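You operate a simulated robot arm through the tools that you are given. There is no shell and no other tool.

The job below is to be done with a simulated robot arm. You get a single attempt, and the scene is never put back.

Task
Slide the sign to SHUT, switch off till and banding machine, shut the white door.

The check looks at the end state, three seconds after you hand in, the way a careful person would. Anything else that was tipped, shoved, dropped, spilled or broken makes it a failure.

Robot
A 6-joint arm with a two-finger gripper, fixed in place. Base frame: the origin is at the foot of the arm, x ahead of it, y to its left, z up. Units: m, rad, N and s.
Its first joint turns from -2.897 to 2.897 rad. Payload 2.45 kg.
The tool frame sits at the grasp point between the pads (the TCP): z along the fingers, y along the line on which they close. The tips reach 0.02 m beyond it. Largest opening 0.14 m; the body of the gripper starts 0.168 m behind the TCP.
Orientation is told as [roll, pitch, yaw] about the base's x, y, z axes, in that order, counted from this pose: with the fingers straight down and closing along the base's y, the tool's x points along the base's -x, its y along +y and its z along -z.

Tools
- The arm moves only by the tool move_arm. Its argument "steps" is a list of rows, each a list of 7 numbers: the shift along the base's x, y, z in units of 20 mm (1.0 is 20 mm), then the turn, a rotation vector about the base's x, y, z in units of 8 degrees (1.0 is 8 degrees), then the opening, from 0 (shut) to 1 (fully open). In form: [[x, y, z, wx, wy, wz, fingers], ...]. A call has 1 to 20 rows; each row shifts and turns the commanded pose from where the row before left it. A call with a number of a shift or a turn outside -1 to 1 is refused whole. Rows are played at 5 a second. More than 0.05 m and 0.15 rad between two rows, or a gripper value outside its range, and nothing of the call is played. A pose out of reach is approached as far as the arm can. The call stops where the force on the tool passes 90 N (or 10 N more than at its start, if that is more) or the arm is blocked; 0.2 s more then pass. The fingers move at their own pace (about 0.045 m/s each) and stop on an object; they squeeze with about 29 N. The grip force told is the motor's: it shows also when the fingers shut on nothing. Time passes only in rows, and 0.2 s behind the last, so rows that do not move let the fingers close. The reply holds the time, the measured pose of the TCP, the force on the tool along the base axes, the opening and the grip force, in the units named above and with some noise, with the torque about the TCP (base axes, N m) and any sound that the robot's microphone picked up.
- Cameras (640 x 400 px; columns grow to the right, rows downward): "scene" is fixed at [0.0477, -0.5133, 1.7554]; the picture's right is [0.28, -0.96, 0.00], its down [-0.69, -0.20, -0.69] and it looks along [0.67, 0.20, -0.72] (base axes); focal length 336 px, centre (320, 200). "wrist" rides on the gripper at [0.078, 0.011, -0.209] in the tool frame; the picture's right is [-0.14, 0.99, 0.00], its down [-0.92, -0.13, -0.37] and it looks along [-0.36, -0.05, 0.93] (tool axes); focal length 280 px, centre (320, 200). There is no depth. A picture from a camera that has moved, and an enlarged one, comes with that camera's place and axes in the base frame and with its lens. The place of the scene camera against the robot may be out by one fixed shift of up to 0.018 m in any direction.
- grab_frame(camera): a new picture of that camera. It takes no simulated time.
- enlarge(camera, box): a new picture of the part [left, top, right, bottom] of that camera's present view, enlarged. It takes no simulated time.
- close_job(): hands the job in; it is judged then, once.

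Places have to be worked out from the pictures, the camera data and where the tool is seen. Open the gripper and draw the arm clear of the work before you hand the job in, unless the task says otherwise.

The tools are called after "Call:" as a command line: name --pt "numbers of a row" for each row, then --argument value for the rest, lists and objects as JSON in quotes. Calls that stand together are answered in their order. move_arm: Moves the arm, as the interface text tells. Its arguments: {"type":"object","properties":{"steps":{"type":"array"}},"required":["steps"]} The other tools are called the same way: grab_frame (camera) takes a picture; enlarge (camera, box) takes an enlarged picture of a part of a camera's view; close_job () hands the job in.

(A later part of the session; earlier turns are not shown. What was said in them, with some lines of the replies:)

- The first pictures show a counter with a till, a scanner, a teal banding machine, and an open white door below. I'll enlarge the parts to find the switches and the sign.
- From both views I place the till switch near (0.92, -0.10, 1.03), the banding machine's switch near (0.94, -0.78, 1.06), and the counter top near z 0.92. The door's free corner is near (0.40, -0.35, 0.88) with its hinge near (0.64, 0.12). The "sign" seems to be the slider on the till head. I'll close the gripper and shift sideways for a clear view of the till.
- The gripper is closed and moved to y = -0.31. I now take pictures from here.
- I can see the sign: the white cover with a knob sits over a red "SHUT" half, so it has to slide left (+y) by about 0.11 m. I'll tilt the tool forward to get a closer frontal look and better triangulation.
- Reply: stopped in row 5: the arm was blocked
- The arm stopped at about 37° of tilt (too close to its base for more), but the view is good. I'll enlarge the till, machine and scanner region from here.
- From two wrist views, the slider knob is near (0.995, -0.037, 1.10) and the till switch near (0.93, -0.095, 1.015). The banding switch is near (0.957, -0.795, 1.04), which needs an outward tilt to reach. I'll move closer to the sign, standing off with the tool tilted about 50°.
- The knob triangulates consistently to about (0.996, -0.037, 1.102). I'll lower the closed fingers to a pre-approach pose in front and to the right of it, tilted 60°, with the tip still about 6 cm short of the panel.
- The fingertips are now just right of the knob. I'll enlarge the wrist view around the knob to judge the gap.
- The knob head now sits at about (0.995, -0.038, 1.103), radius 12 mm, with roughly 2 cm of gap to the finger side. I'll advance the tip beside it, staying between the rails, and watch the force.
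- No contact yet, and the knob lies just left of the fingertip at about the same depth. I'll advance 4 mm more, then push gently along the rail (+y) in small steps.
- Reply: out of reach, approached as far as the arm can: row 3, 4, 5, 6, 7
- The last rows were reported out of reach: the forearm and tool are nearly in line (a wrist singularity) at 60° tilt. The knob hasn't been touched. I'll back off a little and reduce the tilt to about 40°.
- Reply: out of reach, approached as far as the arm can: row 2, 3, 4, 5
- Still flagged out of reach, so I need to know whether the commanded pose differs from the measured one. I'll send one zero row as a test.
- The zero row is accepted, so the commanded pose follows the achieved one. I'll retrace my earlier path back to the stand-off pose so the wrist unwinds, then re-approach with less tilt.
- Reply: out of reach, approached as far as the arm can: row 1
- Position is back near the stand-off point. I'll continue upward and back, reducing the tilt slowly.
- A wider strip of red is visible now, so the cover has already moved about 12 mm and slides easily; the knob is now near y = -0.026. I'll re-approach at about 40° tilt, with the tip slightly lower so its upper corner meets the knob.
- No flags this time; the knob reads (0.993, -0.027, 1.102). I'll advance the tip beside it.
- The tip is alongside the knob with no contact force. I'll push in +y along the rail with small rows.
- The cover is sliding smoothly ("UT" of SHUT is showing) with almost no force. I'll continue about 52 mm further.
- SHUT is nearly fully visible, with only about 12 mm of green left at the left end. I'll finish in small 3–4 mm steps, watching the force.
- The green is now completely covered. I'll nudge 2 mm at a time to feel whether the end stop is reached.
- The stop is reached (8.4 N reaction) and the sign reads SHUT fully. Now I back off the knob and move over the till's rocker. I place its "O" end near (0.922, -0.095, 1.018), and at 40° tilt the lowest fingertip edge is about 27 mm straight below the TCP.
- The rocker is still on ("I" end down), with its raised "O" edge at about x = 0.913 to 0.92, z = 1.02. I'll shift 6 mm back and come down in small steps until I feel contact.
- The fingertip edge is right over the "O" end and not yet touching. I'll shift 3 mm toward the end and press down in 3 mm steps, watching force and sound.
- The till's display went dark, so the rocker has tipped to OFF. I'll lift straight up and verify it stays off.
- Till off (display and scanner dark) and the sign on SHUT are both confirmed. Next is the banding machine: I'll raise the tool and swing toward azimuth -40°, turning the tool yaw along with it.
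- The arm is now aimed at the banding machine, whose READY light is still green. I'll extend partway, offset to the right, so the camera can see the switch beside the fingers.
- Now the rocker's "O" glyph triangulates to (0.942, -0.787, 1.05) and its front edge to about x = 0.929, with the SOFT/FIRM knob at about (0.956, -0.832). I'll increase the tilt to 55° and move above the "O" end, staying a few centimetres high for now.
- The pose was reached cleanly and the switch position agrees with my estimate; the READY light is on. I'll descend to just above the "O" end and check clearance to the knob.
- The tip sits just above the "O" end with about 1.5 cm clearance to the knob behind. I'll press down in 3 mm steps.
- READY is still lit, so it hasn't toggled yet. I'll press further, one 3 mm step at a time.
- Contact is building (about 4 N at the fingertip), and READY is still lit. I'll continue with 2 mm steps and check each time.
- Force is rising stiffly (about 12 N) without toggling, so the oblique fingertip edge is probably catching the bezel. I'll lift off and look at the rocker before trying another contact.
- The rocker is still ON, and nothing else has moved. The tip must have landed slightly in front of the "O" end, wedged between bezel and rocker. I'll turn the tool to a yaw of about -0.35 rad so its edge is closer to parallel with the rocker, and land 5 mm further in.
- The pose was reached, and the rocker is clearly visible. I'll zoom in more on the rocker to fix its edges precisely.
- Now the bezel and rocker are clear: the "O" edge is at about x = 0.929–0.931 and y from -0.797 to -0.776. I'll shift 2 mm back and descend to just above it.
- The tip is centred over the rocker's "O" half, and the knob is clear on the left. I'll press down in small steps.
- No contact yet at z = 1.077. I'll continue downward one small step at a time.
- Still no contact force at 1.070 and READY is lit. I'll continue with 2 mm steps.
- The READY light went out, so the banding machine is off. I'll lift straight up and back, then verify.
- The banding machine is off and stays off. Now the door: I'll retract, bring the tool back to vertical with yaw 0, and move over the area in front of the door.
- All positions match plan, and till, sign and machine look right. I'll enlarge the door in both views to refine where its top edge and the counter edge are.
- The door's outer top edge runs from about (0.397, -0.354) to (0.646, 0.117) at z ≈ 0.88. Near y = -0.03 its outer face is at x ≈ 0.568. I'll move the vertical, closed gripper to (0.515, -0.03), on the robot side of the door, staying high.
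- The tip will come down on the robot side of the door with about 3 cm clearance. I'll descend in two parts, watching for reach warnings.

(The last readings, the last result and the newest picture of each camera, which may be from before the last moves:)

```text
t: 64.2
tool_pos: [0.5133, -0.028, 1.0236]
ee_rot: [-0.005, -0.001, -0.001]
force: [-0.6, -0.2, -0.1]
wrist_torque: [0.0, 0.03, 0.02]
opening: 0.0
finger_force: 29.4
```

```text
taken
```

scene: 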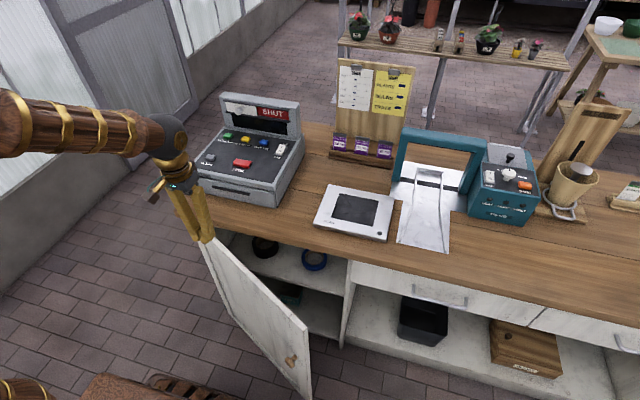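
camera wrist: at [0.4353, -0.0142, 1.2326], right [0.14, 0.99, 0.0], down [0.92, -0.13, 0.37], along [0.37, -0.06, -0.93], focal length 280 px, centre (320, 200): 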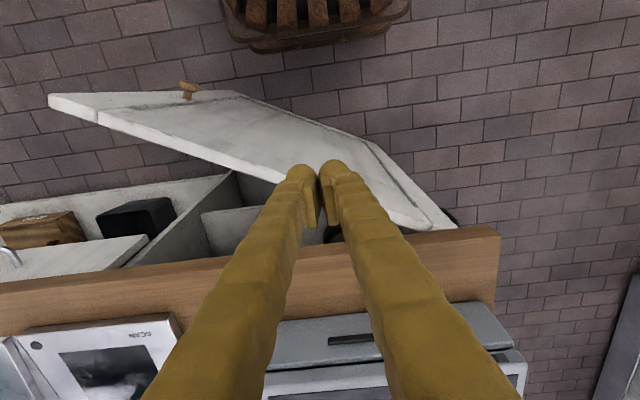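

The door's top edge stays about 3 cm in front of the fingers. I'll continue down so that the fingertips end about 6 cm below the door's top.

Call:
move_arm --pt "0 0 -1 0 0 0 0" --pt "0 0 -1 0 0 0 0" --pt "0 0 -1 0 0 0 0" --pt "0 0 -1 0 0 0 0" --pt "0 0 -1 0 0 0 0" --pt "0 0 -1 0 0 0 0" --pt "0 0 -1 0 0 0 0" --pt "0 0 -1 0 0 0 0" --pt "0 0 -1 0 0 0 0" --pt "0 0 -0.5 0 0 0 0"

Call:
grab_frame --camera "wrist"

Call:
enlarge --camera "scene" --box '[100, 100, 380, 400]'

```text
t: 66.4
tool_pos: [0.5143, -0.0275, 0.8339]
ee_rot: [-0.005, -0.003, -0.004]
force: [-1.2, -0.6, -0.2]
wrist_torque: [0.05, -0.01, -0.03]
opening: 0.0001
finger_force: 28.7
```

```text
taken
camera wrist: at [0.4363, -0.015, 1.0422], right [0.14, 0.99, 0.0], down [0.92, -0.13, 0.37], along [0.37, -0.06, -0.93], focal length 280 px, centre (320, 200)
```

wrist: 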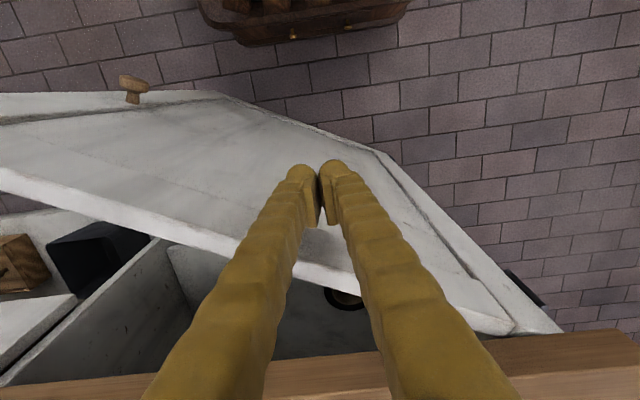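

```text
1.33 times, centred on (240, 250) of scene
camera zoom: at [0.0477, -0.5133, 1.7554], right [0.28, -0.96, 0.0], down [-0.69, -0.2, -0.69], along [0.67, 0.2, -0.72], focal length 448 px, centre (427, 133)
```

zoom: 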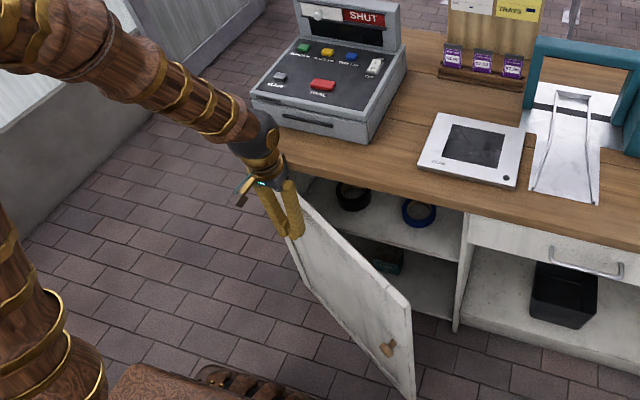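

The fingers are in front of the door's outer face. I'll push toward +x in 10 mm steps and watch the force.

Call:
move_arm --pt "0.5 0 0 0 0 0 0" --pt "0.5 0 0 0 0 0 0" --pt "0.5 0 0 0 0 0 0" --pt "0.5 0 0 0 0 0 0" --pt "0.5 0 0 0 0 0 0"

Call:
grab_frame --camera "wrist"

Call:
grab_frame --camera "scene"

```text
t: 67.6
tool_pos: [0.5636, -0.0272, 0.8328]
ee_rot: [-0.005, -0.002, -0.001]
force: [0.2, 0.0, -0.1]
wrist_torque: [0.02, -0.01, 0.0]
opening: 0.0001
finger_force: 29.5
```

```text
taken
camera wrist: at [0.4856, -0.0153, 1.0419], right [0.14, 0.99, 0.0], down [0.92, -0.13, 0.37], along [0.37, -0.06, -0.93], focal length 280 px, centre (320, 200)
```

wrist: 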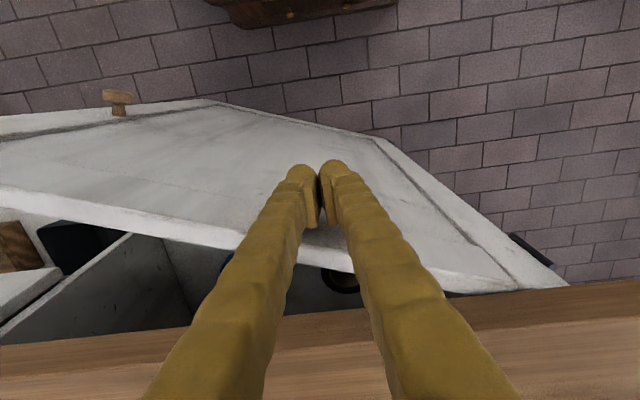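

```text
taken
```

scene: 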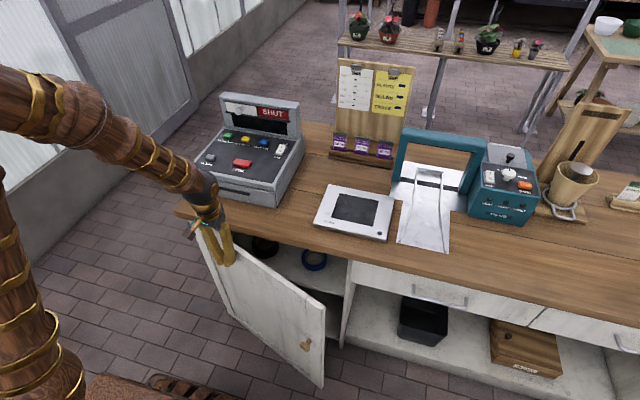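

The door is swinging shut easily with negligible force. I'll continue, sliding toward the free edge for leverage, at a slower pace.

Call:
move_arm --pt "0.25 -0.5 0 0 0 0 0" --pt "0.25 -0.5 0 0 0 0 0" --pt "0.25 -0.5 0 0 0 0 0" --pt "0.25 -0.5 0 0 0 0 0" --pt "0.2 -0.5 0 0 0 0 0" --pt "0.2 -0.5 0 0 0 0 0" --pt "0.2 -0.5 0 0 0 0 0"

Call:
grab_frame --camera "wrist"

Call:
grab_frame --camera "scene"

```text
t: 69.2
tool_pos: [0.5968, -0.0983, 0.8332]
ee_rot: [-0.005, -0.004, -0.002]
force: [-0.1, 0.9, 0.0]
wrist_torque: [0.01, 0.01, 0.02]
opening: 0.0
finger_force: 29.0
```

```text
taken
camera wrist: at [0.5179, -0.086, 1.0415], right [0.14, 0.99, 0.0], down [0.92, -0.13, 0.37], along [0.37, -0.06, -0.93], focal length 280 px, centre (320, 200)
```

wrist: 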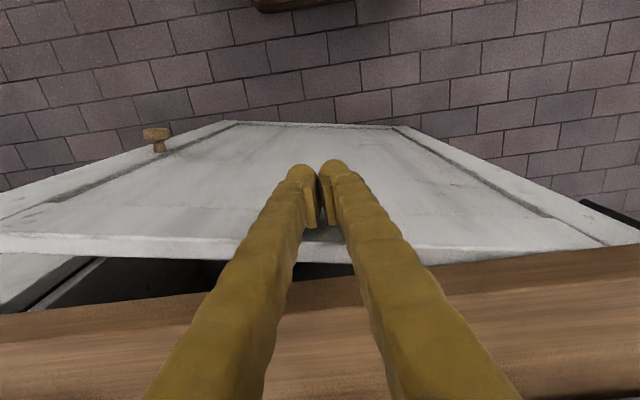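

```text
taken
```

scene: 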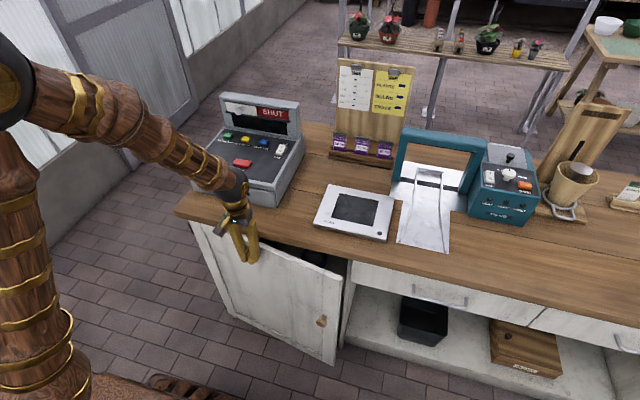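

The door is at roughly 8° open, and the counter front edge reads x ≈ 0.646. I'll slide toward the free edge while continuing a gentle push.

Call:
move_arm --pt "0 -0.8 0 0 0 0 0" --pt "0 -0.8 0 0 0 0 0" --pt "0.05 -0.8 0 0 0 0 0" --pt "0.05 -0.8 0 0 0 0 0" --pt "0.1 -0.8 0 0 0 0 0" --pt "0.1 -0.8 0 0 0 0 0" --pt "0.1 -0.8 0 0 0 0 0" --pt "0.1 -0.8 0 0 0 0 0" --pt "0.1 -0.8 0 0 0 0 0" --pt "0 0 0 0 0 0 0"

Call:
grab_frame --camera "wrist"

Call:
grab_frame --camera "scene"

```text
t: 71.4
tool_pos: [0.6092, -0.2432, 0.8323]
ee_rot: [-0.005, 0.0, -0.002]
force: [-0.3, -0.8, -0.8]
wrist_torque: [0.01, -0.03, 0.01]
opening: 0.0
finger_force: 28.6
```

```text
taken
camera wrist: at [0.5304, -0.2295, 1.0409], right [0.14, 0.99, 0.0], down [0.92, -0.13, 0.37], along [0.37, -0.06, -0.93], focal length 280 px, centre (320, 200)
```

wrist: 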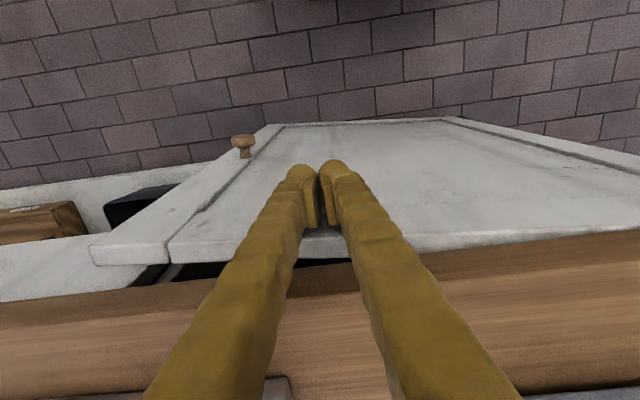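

```text
taken
```

scene: 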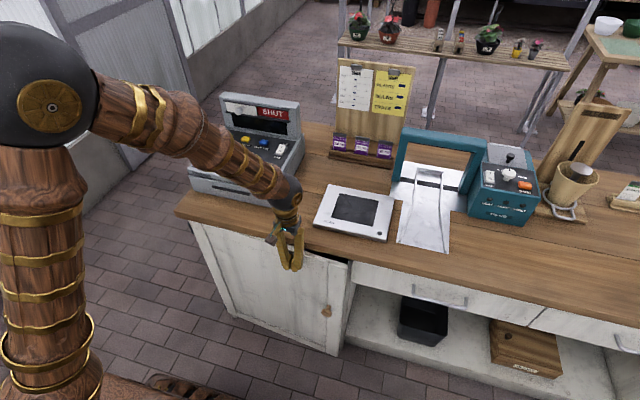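

The door is within about 3° of closed. I'll push the last ~2 cm in 3–4 mm steps, watching force so as not to press hard on the counter edge.

Call:
move_arm --pt "0.2 -0.2 0 0 0 0 0" --pt "0.2 -0.2 0 0 0 0 0" --pt "0.15 -0.2 0 0 0 0 0" --pt "0 0 0 0 0 0 0"

Call:
grab_frame --camera "wrist"

Call:
enlarge --camera "scene" --box '[170, 190, 400, 380]'

```text
t: 72.4
tool_pos: [0.6201, -0.2539, 0.8335]
ee_rot: [-0.005, -0.002, -0.001]
force: [-0.8, -0.4, -0.3]
wrist_torque: [-0.02, 0.0, -0.04]
opening: 0.0001
finger_force: 29.1
```

```text
taken
camera wrist: at [0.5425, -0.2409, 1.0422], right [0.14, 0.99, 0.0], down [0.92, -0.13, 0.37], along [0.37, -0.06, -0.93], focal length 280 px, centre (320, 200)
```

wrist: 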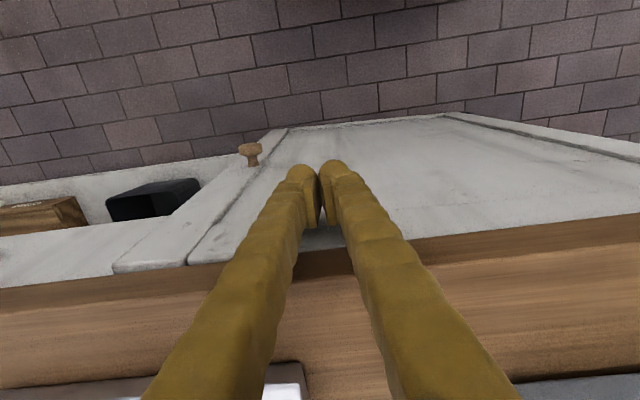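

```text
2.11 times, centred on (285, 285) of scene
camera zoom: at [0.0477, -0.5133, 1.7554], right [0.28, -0.96, 0.0], down [-0.69, -0.2, -0.69], along [0.67, 0.2, -0.72], focal length 708 px, centre (394, 21)
```

zoom: 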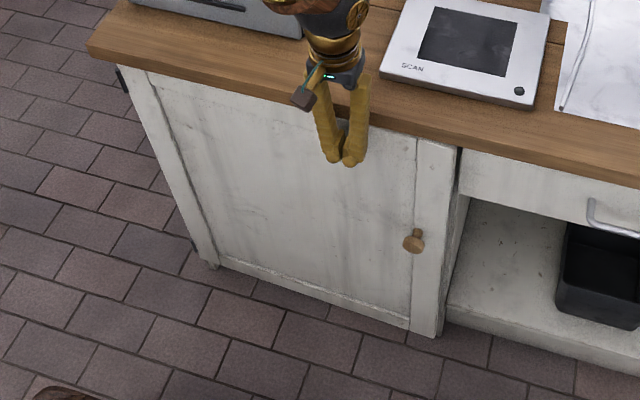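

Nearly closed. I'll continue with 2 mm steps to find the stop.

Call:
move_arm --pt "0.1 0 0 0 0 0 0" --pt "0.1 0 0 0 0 0 0" --pt "0 0 0 0 0 0 0"

Call:
enlarge --camera "scene" --box '[300, 220, 400, 370]'

Call:
enlarge --camera "wrist" --box '[80, 120, 360, 300]'

```text
t: 73.2
tool_pos: [0.6234, -0.2567, 0.8339]
ee_rot: [-0.003, -0.004, -0.001]
force: [0.0, -0.9, 0.5]
wrist_torque: [-0.02, 0.03, -0.03]
opening: 0.0004
finger_force: 29.0
```

```text
2.67 times, centred on (350, 295) of scene
camera zoom: at [0.0477, -0.5133, 1.7554], right [0.28, -0.96, 0.0], down [-0.69, -0.2, -0.69], along [0.67, 0.2, -0.72], focal length 897 px, centre (240, -53)
```

zoom: 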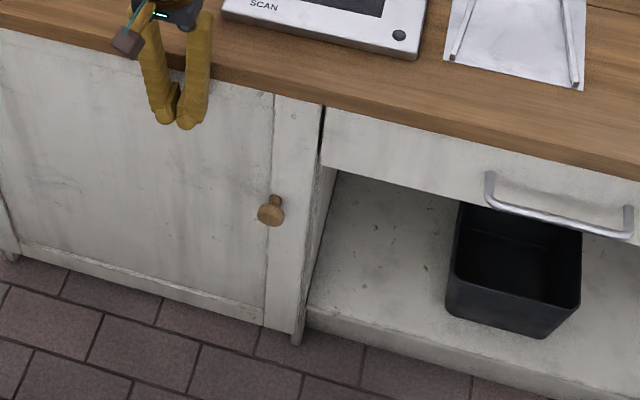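

```text
2.22 times, centred on (220, 210) of wrist
camera zoom: at [0.546, -0.2416, 1.042], right [0.14, 0.99, 0.0], down [0.92, -0.13, 0.37], along [0.37, -0.06, -0.93], focal length 623 px, centre (542, 178)
```

zoom: 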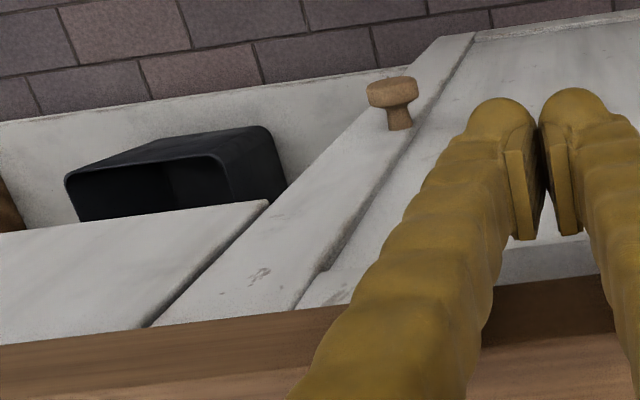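

Force is still near zero, so the door may not be seated yet. I'll push on in 2 mm steps, reading the force each time.

Call:
move_arm --pt "0.1 0 0 0 0 0 0" --pt "0 0 0 0 0 0 0"

Call:
move_arm --pt "0.1 0 0 0 0 0 0" --pt "0 0 0 0 0 0 0"

Call:
enlarge --camera "wrist" --box '[80, 120, 360, 300]'

```text
t: 73.8
tool_pos: [0.6263, -0.2547, 0.8317]
ee_rot: [-0.005, -0.002, -0.002]
force: [-0.1, -0.5, 0.6]
wrist_torque: [0.0, 0.0, 0.03]
opening: 0.0001
finger_force: 29.5
```

```text
t: 74.4
tool_pos: [0.6274, -0.2549, 0.8332]
ee_rot: [-0.006, -0.002, -0.001]
force: [-0.3, 0.0, -0.1]
wrist_torque: [0.01, -0.01, 0.01]
opening: 0.0002
finger_force: 28.9
```

```text
2.22 times, centred on (220, 210) of wrist
camera zoom: at [0.5492, -0.2417, 1.042], right [0.14, 0.99, 0.0], down [0.92, -0.13, 0.37], along [0.37, -0.06, -0.93], focal length 623 px, centre (542, 178)
```

zoom: 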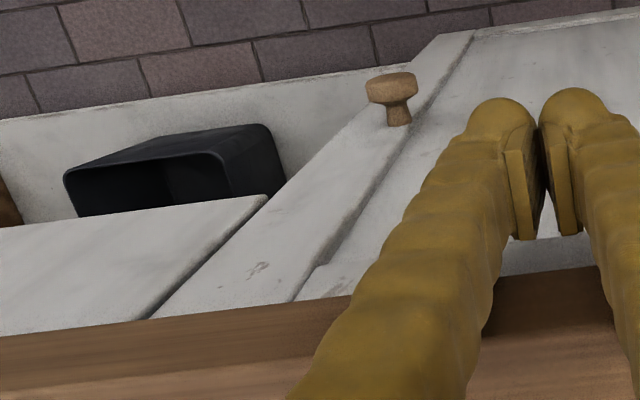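

Still no reaction; the fingers may be just short of the door face or the counter edge. I'll continue in 2 mm steps.

Call:
move_arm --pt "0.1 0 0 0 0 0 0" --pt "0 0 0 0 0 0 0"

Call:
move_arm --pt "0.1 0 0 0 0 0 0" --pt "0 0 0 0 0 0 0"

Call:
enlarge --camera "wrist" --box '[80, 120, 360, 300]'

```text
t: 75.0
tool_pos: [0.6289, -0.2553, 0.8339]
ee_rot: [-0.006, -0.002, -0.001]
force: [-0.2, 0.5, -0.4]
wrist_torque: [0.01, 0.04, 0.01]
opening: 0.0
finger_force: 29.1
```

```text
t: 75.6
tool_pos: [0.6312, -0.2547, 0.8337]
ee_rot: [-0.005, 0.0, -0.002]
force: [0.6, 0.1, 0.1]
wrist_torque: [0.01, -0.02, 0.0]
opening: 0.0
finger_force: 29.3
```

```text
2.22 times, centred on (220, 210) of wrist
camera zoom: at [0.5531, -0.2417, 1.0422], right [0.14, 0.99, 0.0], down [0.92, -0.13, 0.37], along [0.37, -0.06, -0.93], focal length 623 px, centre (542, 178)
```

zoom: 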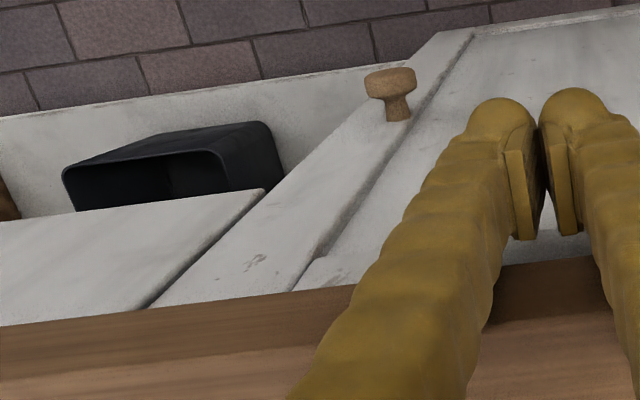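

The door itself now appears stationary while the fingers catch up. I'll keep approaching until there is a clear contact force.

Call:
move_arm --pt "0.1 0 0 0 0 0 0" --pt "0 0 0 0 0 0 0"

Call:
move_arm --pt "0.1 0 0 0 0 0 0" --pt "0 0 0 0 0 0 0"

Call:
move_arm --pt "0.1 0 0 0 0 0 0" --pt "0 0 0 0 0 0 0"

Call:
enlarge --camera "wrist" --box '[80, 120, 420, 300]'

```text
t: 76.2
tool_pos: [0.6329, -0.2555, 0.8336]
ee_rot: [-0.006, -0.002, -0.003]
force: [0.1, -0.1, 0.0]
wrist_torque: [-0.03, 0.01, 0.0]
opening: 0.0001
finger_force: 28.9
```

```text
t: 76.8
tool_pos: [0.6349, -0.2556, 0.8335]
ee_rot: [-0.006, -0.002, -0.002]
force: [0.0, -0.2, 0.2]
wrist_torque: [0.03, 0.03, -0.02]
opening: 0.0001
finger_force: 28.9
```

```text
t: 77.4
tool_pos: [0.6369, -0.2554, 0.8328]
ee_rot: [-0.005, 0.002, 0.0]
force: [-33.6, -8.1, 9.4]
wrist_torque: [0.59, -2.41, 0.29]
opening: 0.0
finger_force: 29.6
```

```text
1.88 times, centred on (250, 210) of wrist
camera zoom: at [0.5583, -0.2417, 1.0423], right [0.14, 0.99, 0.0], down [0.92, -0.13, 0.37], along [0.36, -0.06, -0.93], focal length 528 px, centre (452, 181)
```

zoom: 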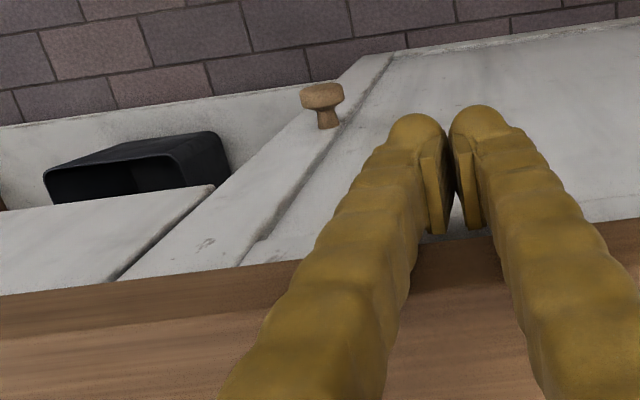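

The reaction acts about 66 mm above the TCP, so the fingers have met the counter's front edge, not the door. I'll back off right away and inspect how the door sits.

Call:
move_arm --pt "-0.5 0 0 0 0 0 0" --pt "-1 0 0 0 0 0 0" --pt "-1 0 0 0 0 0 0" --pt "-1 0 0 0 0 0 0"

Call:
grab_frame --camera "wrist"

Call:
enlarge --camera "scene" --box '[170, 200, 390, 370]'

Call:
enlarge --camera "scene" --box '[310, 240, 400, 360]'

```text
t: 78.4
tool_pos: [0.567, -0.2554, 0.8348]
ee_rot: [-0.006, 0.0, -0.003]
force: [1.8, -0.4, -1.2]
wrist_torque: [0.01, -0.02, -0.02]
opening: 0.0001
finger_force: 29.9
```

```text
taken
camera wrist: at [0.4896, -0.2412, 1.0428], right [0.14, 0.99, 0.0], down [0.92, -0.13, 0.37], along [0.37, -0.06, -0.93], focal length 280 px, centre (320, 200)
```

wrist: 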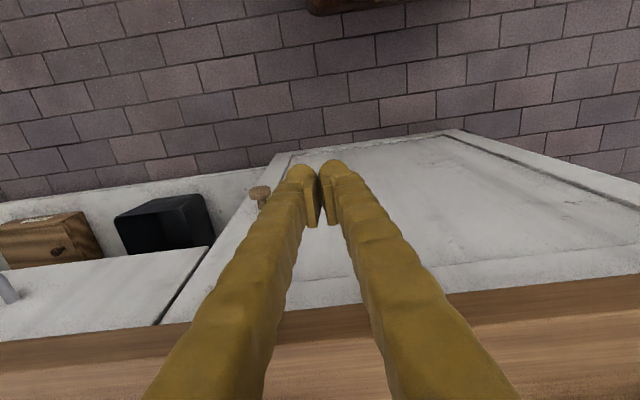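

```text
2.35 times, centred on (280, 285) of scene
camera zoom: at [0.0477, -0.5133, 1.7554], right [0.28, -0.96, 0.0], down [-0.69, -0.2, -0.69], along [0.67, 0.2, -0.72], focal length 791 px, centre (414, 0)
```

zoom: 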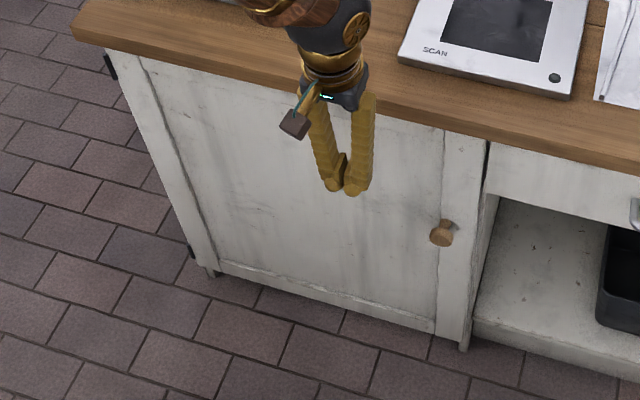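

```text
3.33 times, centred on (355, 300) of scene
camera zoom: at [0.0477, -0.5133, 1.7554], right [0.28, -0.96, 0.0], down [-0.69, -0.2, -0.69], along [0.67, 0.2, -0.72], focal length 1121 px, centre (203, -133)
```

zoom: 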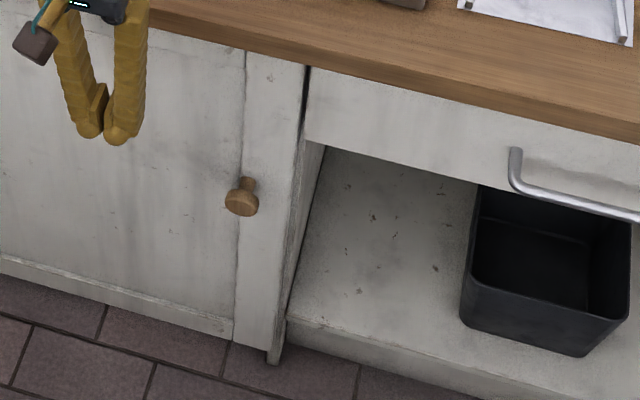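

I need to know if the door is flush. Vertical edges in the wrist view give bearings, so I'll zoom in on the seam between the door's free edge and the drawer front.

Call:
enlarge --camera "wrist" --box '[130, 130, 310, 340]'

Call:
enlarge --camera "wrist" --box '[360, 110, 640, 320]'

```text
1.90 times, centred on (220, 235) of wrist
camera zoom: at [0.4896, -0.2412, 1.0428], right [0.14, 0.99, 0.0], down [0.92, -0.13, 0.37], along [0.37, -0.06, -0.93], focal length 534 px, centre (510, 133)
```

zoom: 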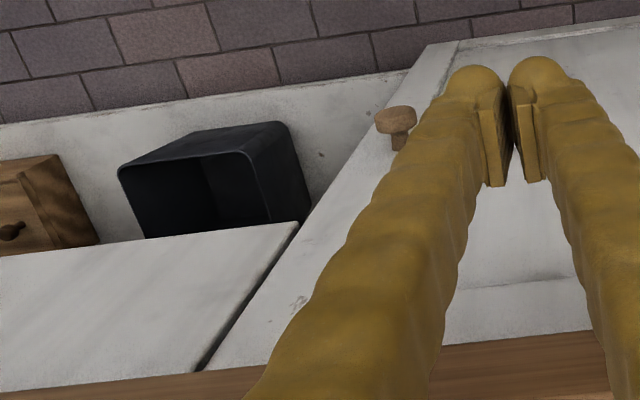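

```text
1.90 times, centred on (500, 215) of wrist
camera zoom: at [0.4896, -0.2412, 1.0428], right [0.14, 0.99, 0.0], down [0.92, -0.13, 0.37], along [0.37, -0.06, -0.93], focal length 534 px, centre (-23, 171)
```

zoom: 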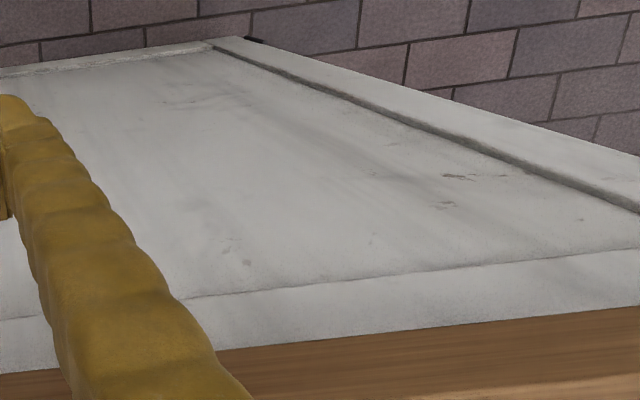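

Bearings suggest the door edge and drawer edge are nearly flush with a ~5 mm gap. I'll confirm from the other side: raise the tool and move to y ≈ -0.57 for a second bearing.

Call:
move_arm --pt "0 0 1 0 0 0 0" --pt "0 0 1 0 0 0 0" --pt "0 0 1 0 0 0 0" --pt "0 0 1 0 0 0 0" --pt "0 0 1 0 0 0 0" --pt "0 -1 0.3 0 0 0 0" --pt "0 -1 0.3 0 0 0 0" --pt "0 -1 0.3 0 0 0 0" --pt "0 -1 0.3 0 0 0 0" --pt "0 -1 0.3 0 0 0 0" --pt "0 -1 0.3 0 0 0 0" --pt "0 -1 0.3 0 0 0 0" --pt "0 -1 0.3 0 0 0 0" --pt "0 -1 0.3 0 0 0 0" --pt "0 -1 0 0 0 0 0" --pt "0 -1 0 0 0 0 0" --pt "0 -1 0 0 0 0 0" --pt "0 -1 0 0 0 0 0" --pt "0 -1 0 0 0 0 0" --pt "0 -1 0 0 0 0 0"

Call:
grab_frame --camera "wrist"

Call:
grab_frame --camera "scene"

```text
t: 82.6
tool_pos: [0.5669, -0.5562, 0.9885]
ee_rot: [-0.004, -0.003, -0.003]
force: [0.2, 0.0, -1.1]
wrist_torque: [0.0, -0.05, 0.01]
opening: 0.0
finger_force: 29.3
```

```text
taken
camera wrist: at [0.4894, -0.5425, 1.1971], right [0.14, 0.99, 0.0], down [0.92, -0.13, 0.37], along [0.37, -0.06, -0.93], focal length 280 px, centre (320, 200)
```

wrist: 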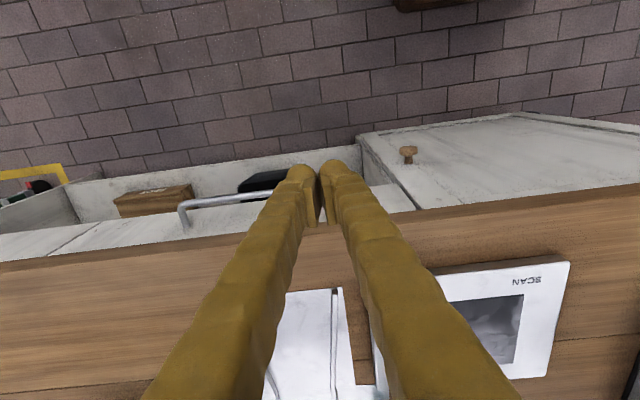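

```text
taken
```

scene: 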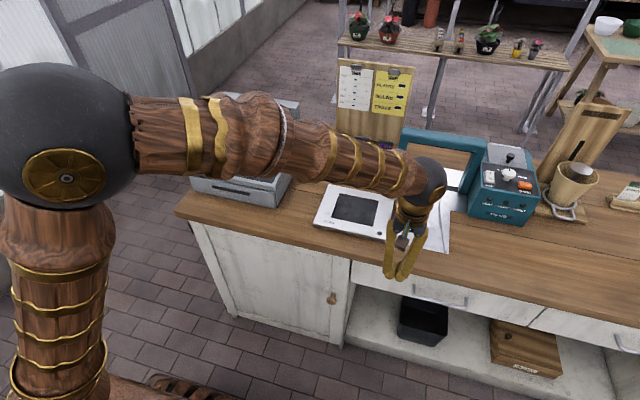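

Call:
enlarge --camera "wrist" --box '[340, 110, 480, 230]'

Call:
enlarge --camera "scene" --box '[310, 240, 400, 360]'

```text
3.33 times, centred on (410, 170) of wrist
camera zoom: at [0.4894, -0.5425, 1.1971], right [0.14, 0.99, 0.0], down [0.92, -0.13, 0.37], along [0.37, -0.06, -0.93], focal length 935 px, centre (20, 300)
```

zoom: 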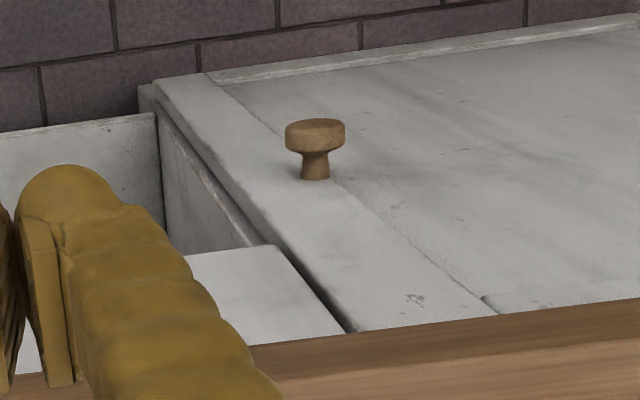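

```text
3.33 times, centred on (355, 300) of scene
camera zoom: at [0.0477, -0.5133, 1.7554], right [0.28, -0.96, 0.0], down [-0.69, -0.2, -0.69], along [0.67, 0.2, -0.72], focal length 1121 px, centre (203, -133)
```

zoom: 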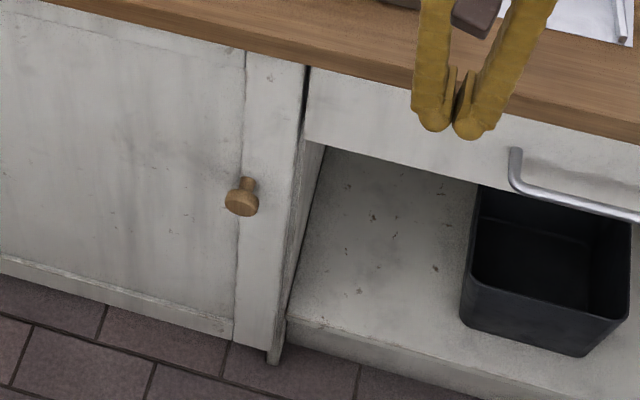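

This view shows the seam very clearly. I'll zoom in further on the door's free edge to separate front edge, back edge and drawer edge.

Call:
enlarge --camera "wrist" --box '[350, 120, 410, 170]'

Call:
enlarge --camera "wrist" --box '[390, 170, 450, 220]'

```text
8.00 times, centred on (380, 145) of wrist
camera zoom: at [0.4894, -0.5425, 1.1971], right [0.14, 0.99, 0.0], down [0.92, -0.13, 0.37], along [0.37, -0.06, -0.93], focal length 2243 px, centre (-160, 640)
```

zoom: 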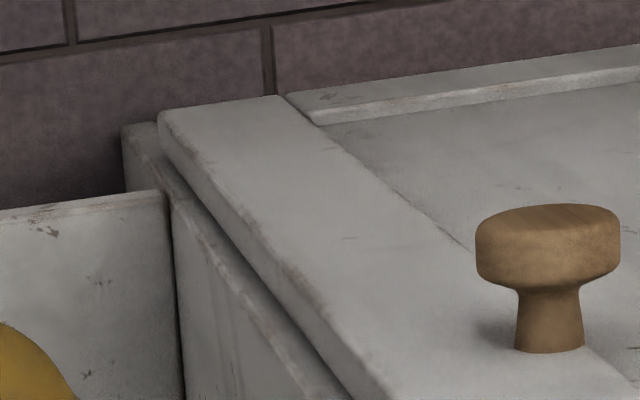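

```text
8.00 times, centred on (420, 195) of wrist
camera zoom: at [0.4894, -0.5425, 1.1971], right [0.14, 0.99, 0.0], down [0.92, -0.13, 0.37], along [0.37, -0.06, -0.93], focal length 2243 px, centre (-480, 240)
```

zoom: 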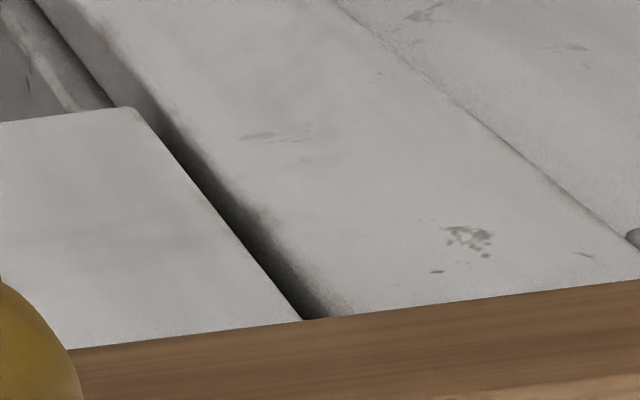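

Two-sided bearings put both the door's free edge and the drawer front at x ≈ 0.671, flush within about 2 mm, and the door's rail is parallel to the counter. So the door is shut. I'll raise the arm clear and open the gripper.

Call:
move_arm --pt "0 0 1 0 0 0 0" --pt "0 0 1 0 0 0 0" --pt "0 0 1 0 0 0 0" --pt "0 0 1 0 0 0 0" --pt "0 0 1 0 0 0 0" --pt "0 0 1 0 0 0 0" --pt "0 0 1 0 0 0 0" --pt "0 0 1 0 0 0 0" --pt "0 0 1 0 0 0 0" --pt "0 0.3 1 0 0 0 0.2" --pt "0 0.3 1 0 0 0 0.4" --pt "0 0.3 1 0 0 0 0.6" --pt "0 0.3 1 0 0 0 0.8" --pt "0 0.3 1 0 0 0 1" --pt "0 0.3 1 0 0 0 1" --pt "0 0.3 1 0 0 0 1" --pt "0 0.3 1 0 0 0 1" --pt "0 0.3 1 0 0 0 1" --pt "0 0 0 0 0 0 1" --pt "0 0 0 0 0 0 1"

Call:
grab_frame --camera "scene"

Call:
grab_frame --camera "wrist"

```text
t: 86.8
tool_pos: [0.5655, -0.5012, 1.3469]
ee_rot: [-0.005, 0.0, -0.004]
force: [0.5, 0.3, 0.4]
wrist_torque: [0.0, -0.02, -0.01]
opening: 0.1399
finger_force: 0.1
```

```text
taken
```

scene: 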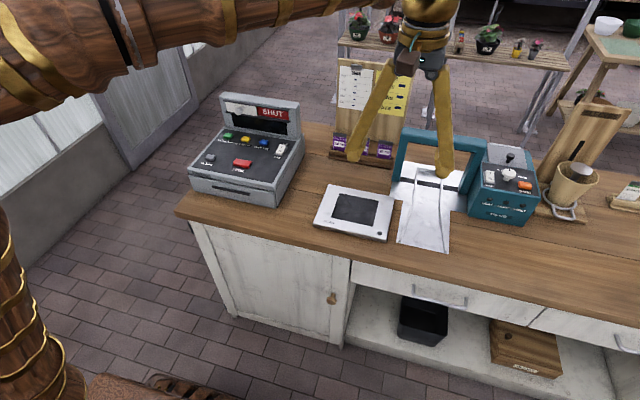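

```text
taken
camera wrist: at [0.4879, -0.4882, 1.5559], right [0.14, 0.99, 0.0], down [0.92, -0.13, 0.37], along [0.37, -0.06, -0.93], focal length 280 px, centre (320, 200)
```

wrist: 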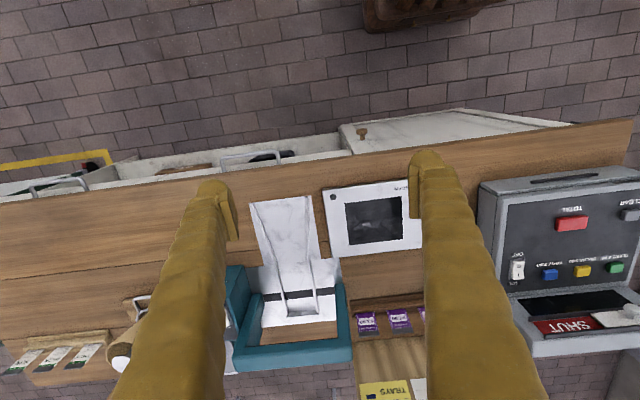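

The arm is clear and the gripper is open. I'll make a last close check of the sign, switches, door and surroundings.

Call:
enlarge --camera "scene" --box '[180, 80, 320, 210]'

Call:
enlarge --camera "scene" --box '[450, 120, 640, 240]'

Call:
enlarge --camera "scene" --box '[170, 200, 400, 370]'

Call:
enlarge --camera "wrist" --box '[320, 90, 640, 200]'

```text
3.08 times, centred on (250, 145) of scene
camera zoom: at [0.0477, -0.5133, 1.7554], right [0.28, -0.96, 0.0], down [-0.69, -0.2, -0.69], along [0.67, 0.2, -0.72], focal length 1035 px, centre (535, 369)
```

zoom: 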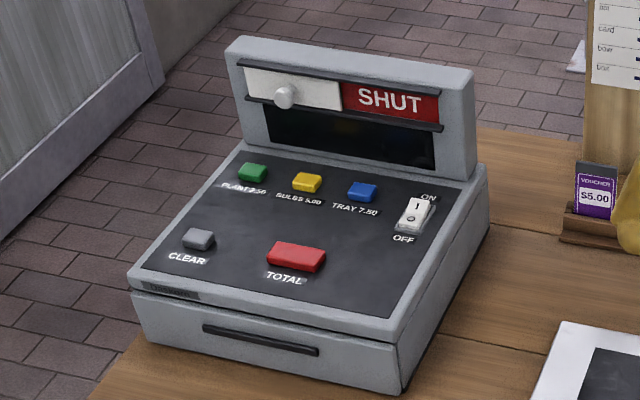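

```text
3.33 times, centred on (545, 180) of scene
camera zoom: at [0.0477, -0.5133, 1.7554], right [0.28, -0.96, 0.0], down [-0.69, -0.2, -0.69], along [0.67, 0.2, -0.72], focal length 1121 px, centre (-430, 267)
```

zoom: 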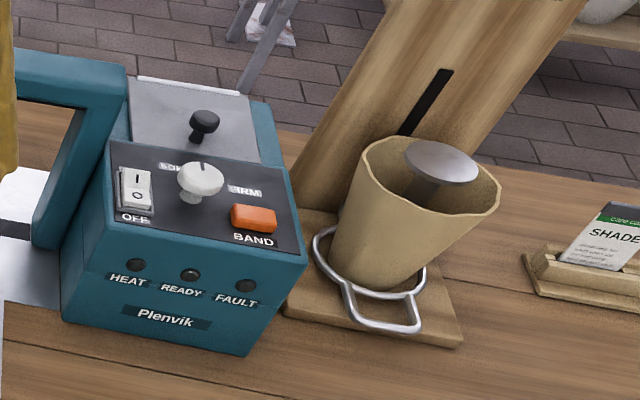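

```text
2.35 times, centred on (285, 285) of scene
camera zoom: at [0.0477, -0.5133, 1.7554], right [0.28, -0.96, 0.0], down [-0.69, -0.2, -0.69], along [0.67, 0.2, -0.72], focal length 791 px, centre (402, 0)
```

zoom: 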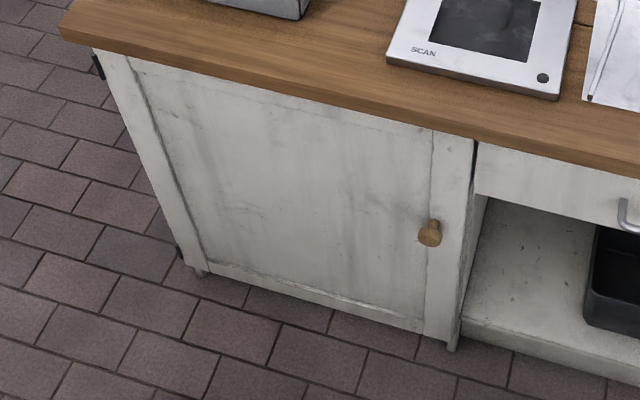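

```text
2.00 times, centred on (480, 145) of wrist
camera zoom: at [0.4879, -0.4882, 1.5559], right [0.14, 0.99, 0.0], down [0.92, -0.13, 0.37], along [0.37, -0.06, -0.93], focal length 561 px, centre (0, 310)
```

zoom: 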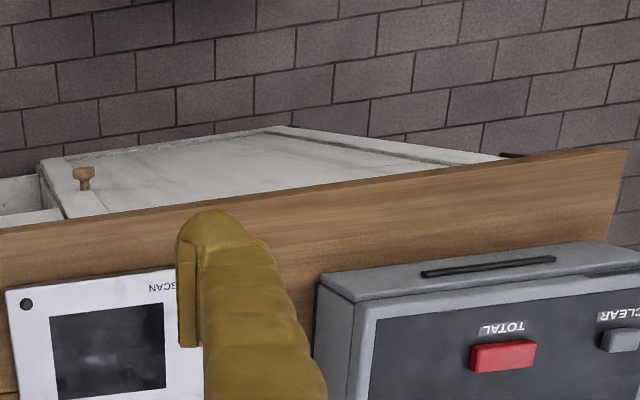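

Everything checks out. The sign reads SHUT, and the till display and the machine's READY lamp are dark with both rockers at OFF. The door is closed flush (its bottom edge runs parallel to the counter within a fraction of a degree), and nothing else looks disturbed. I'm handing in.

Call:
close_job

```text
The job is handed in.
```

The job is handed in, with all three parts done as far as the cameras show; I haven't seen the check's result.

- **Sign:** the slider is pushed to its end stop, and it reads SHUT with the green fully covered.
- **Till and banding machine:** both switches are at OFF. The till display and the machine's READY lamp are dark. The scanner screen also went dark when the till was switched off.
- **White door:** it is closed, level with the drawer front next to it to within about 2 mm. I measured this from both sides instead of pushing the door against its stop.

Two contacts went beyond the switches, sign and door. My first press on the banding machine's switch missed and caught its surround at about 12 N. While closing the door, the fingers also touched the counter's front edge at roughly 35 N. I saw nothing shifted in the pictures after either one.

The gripper is open and the arm is raised clear of the counter.
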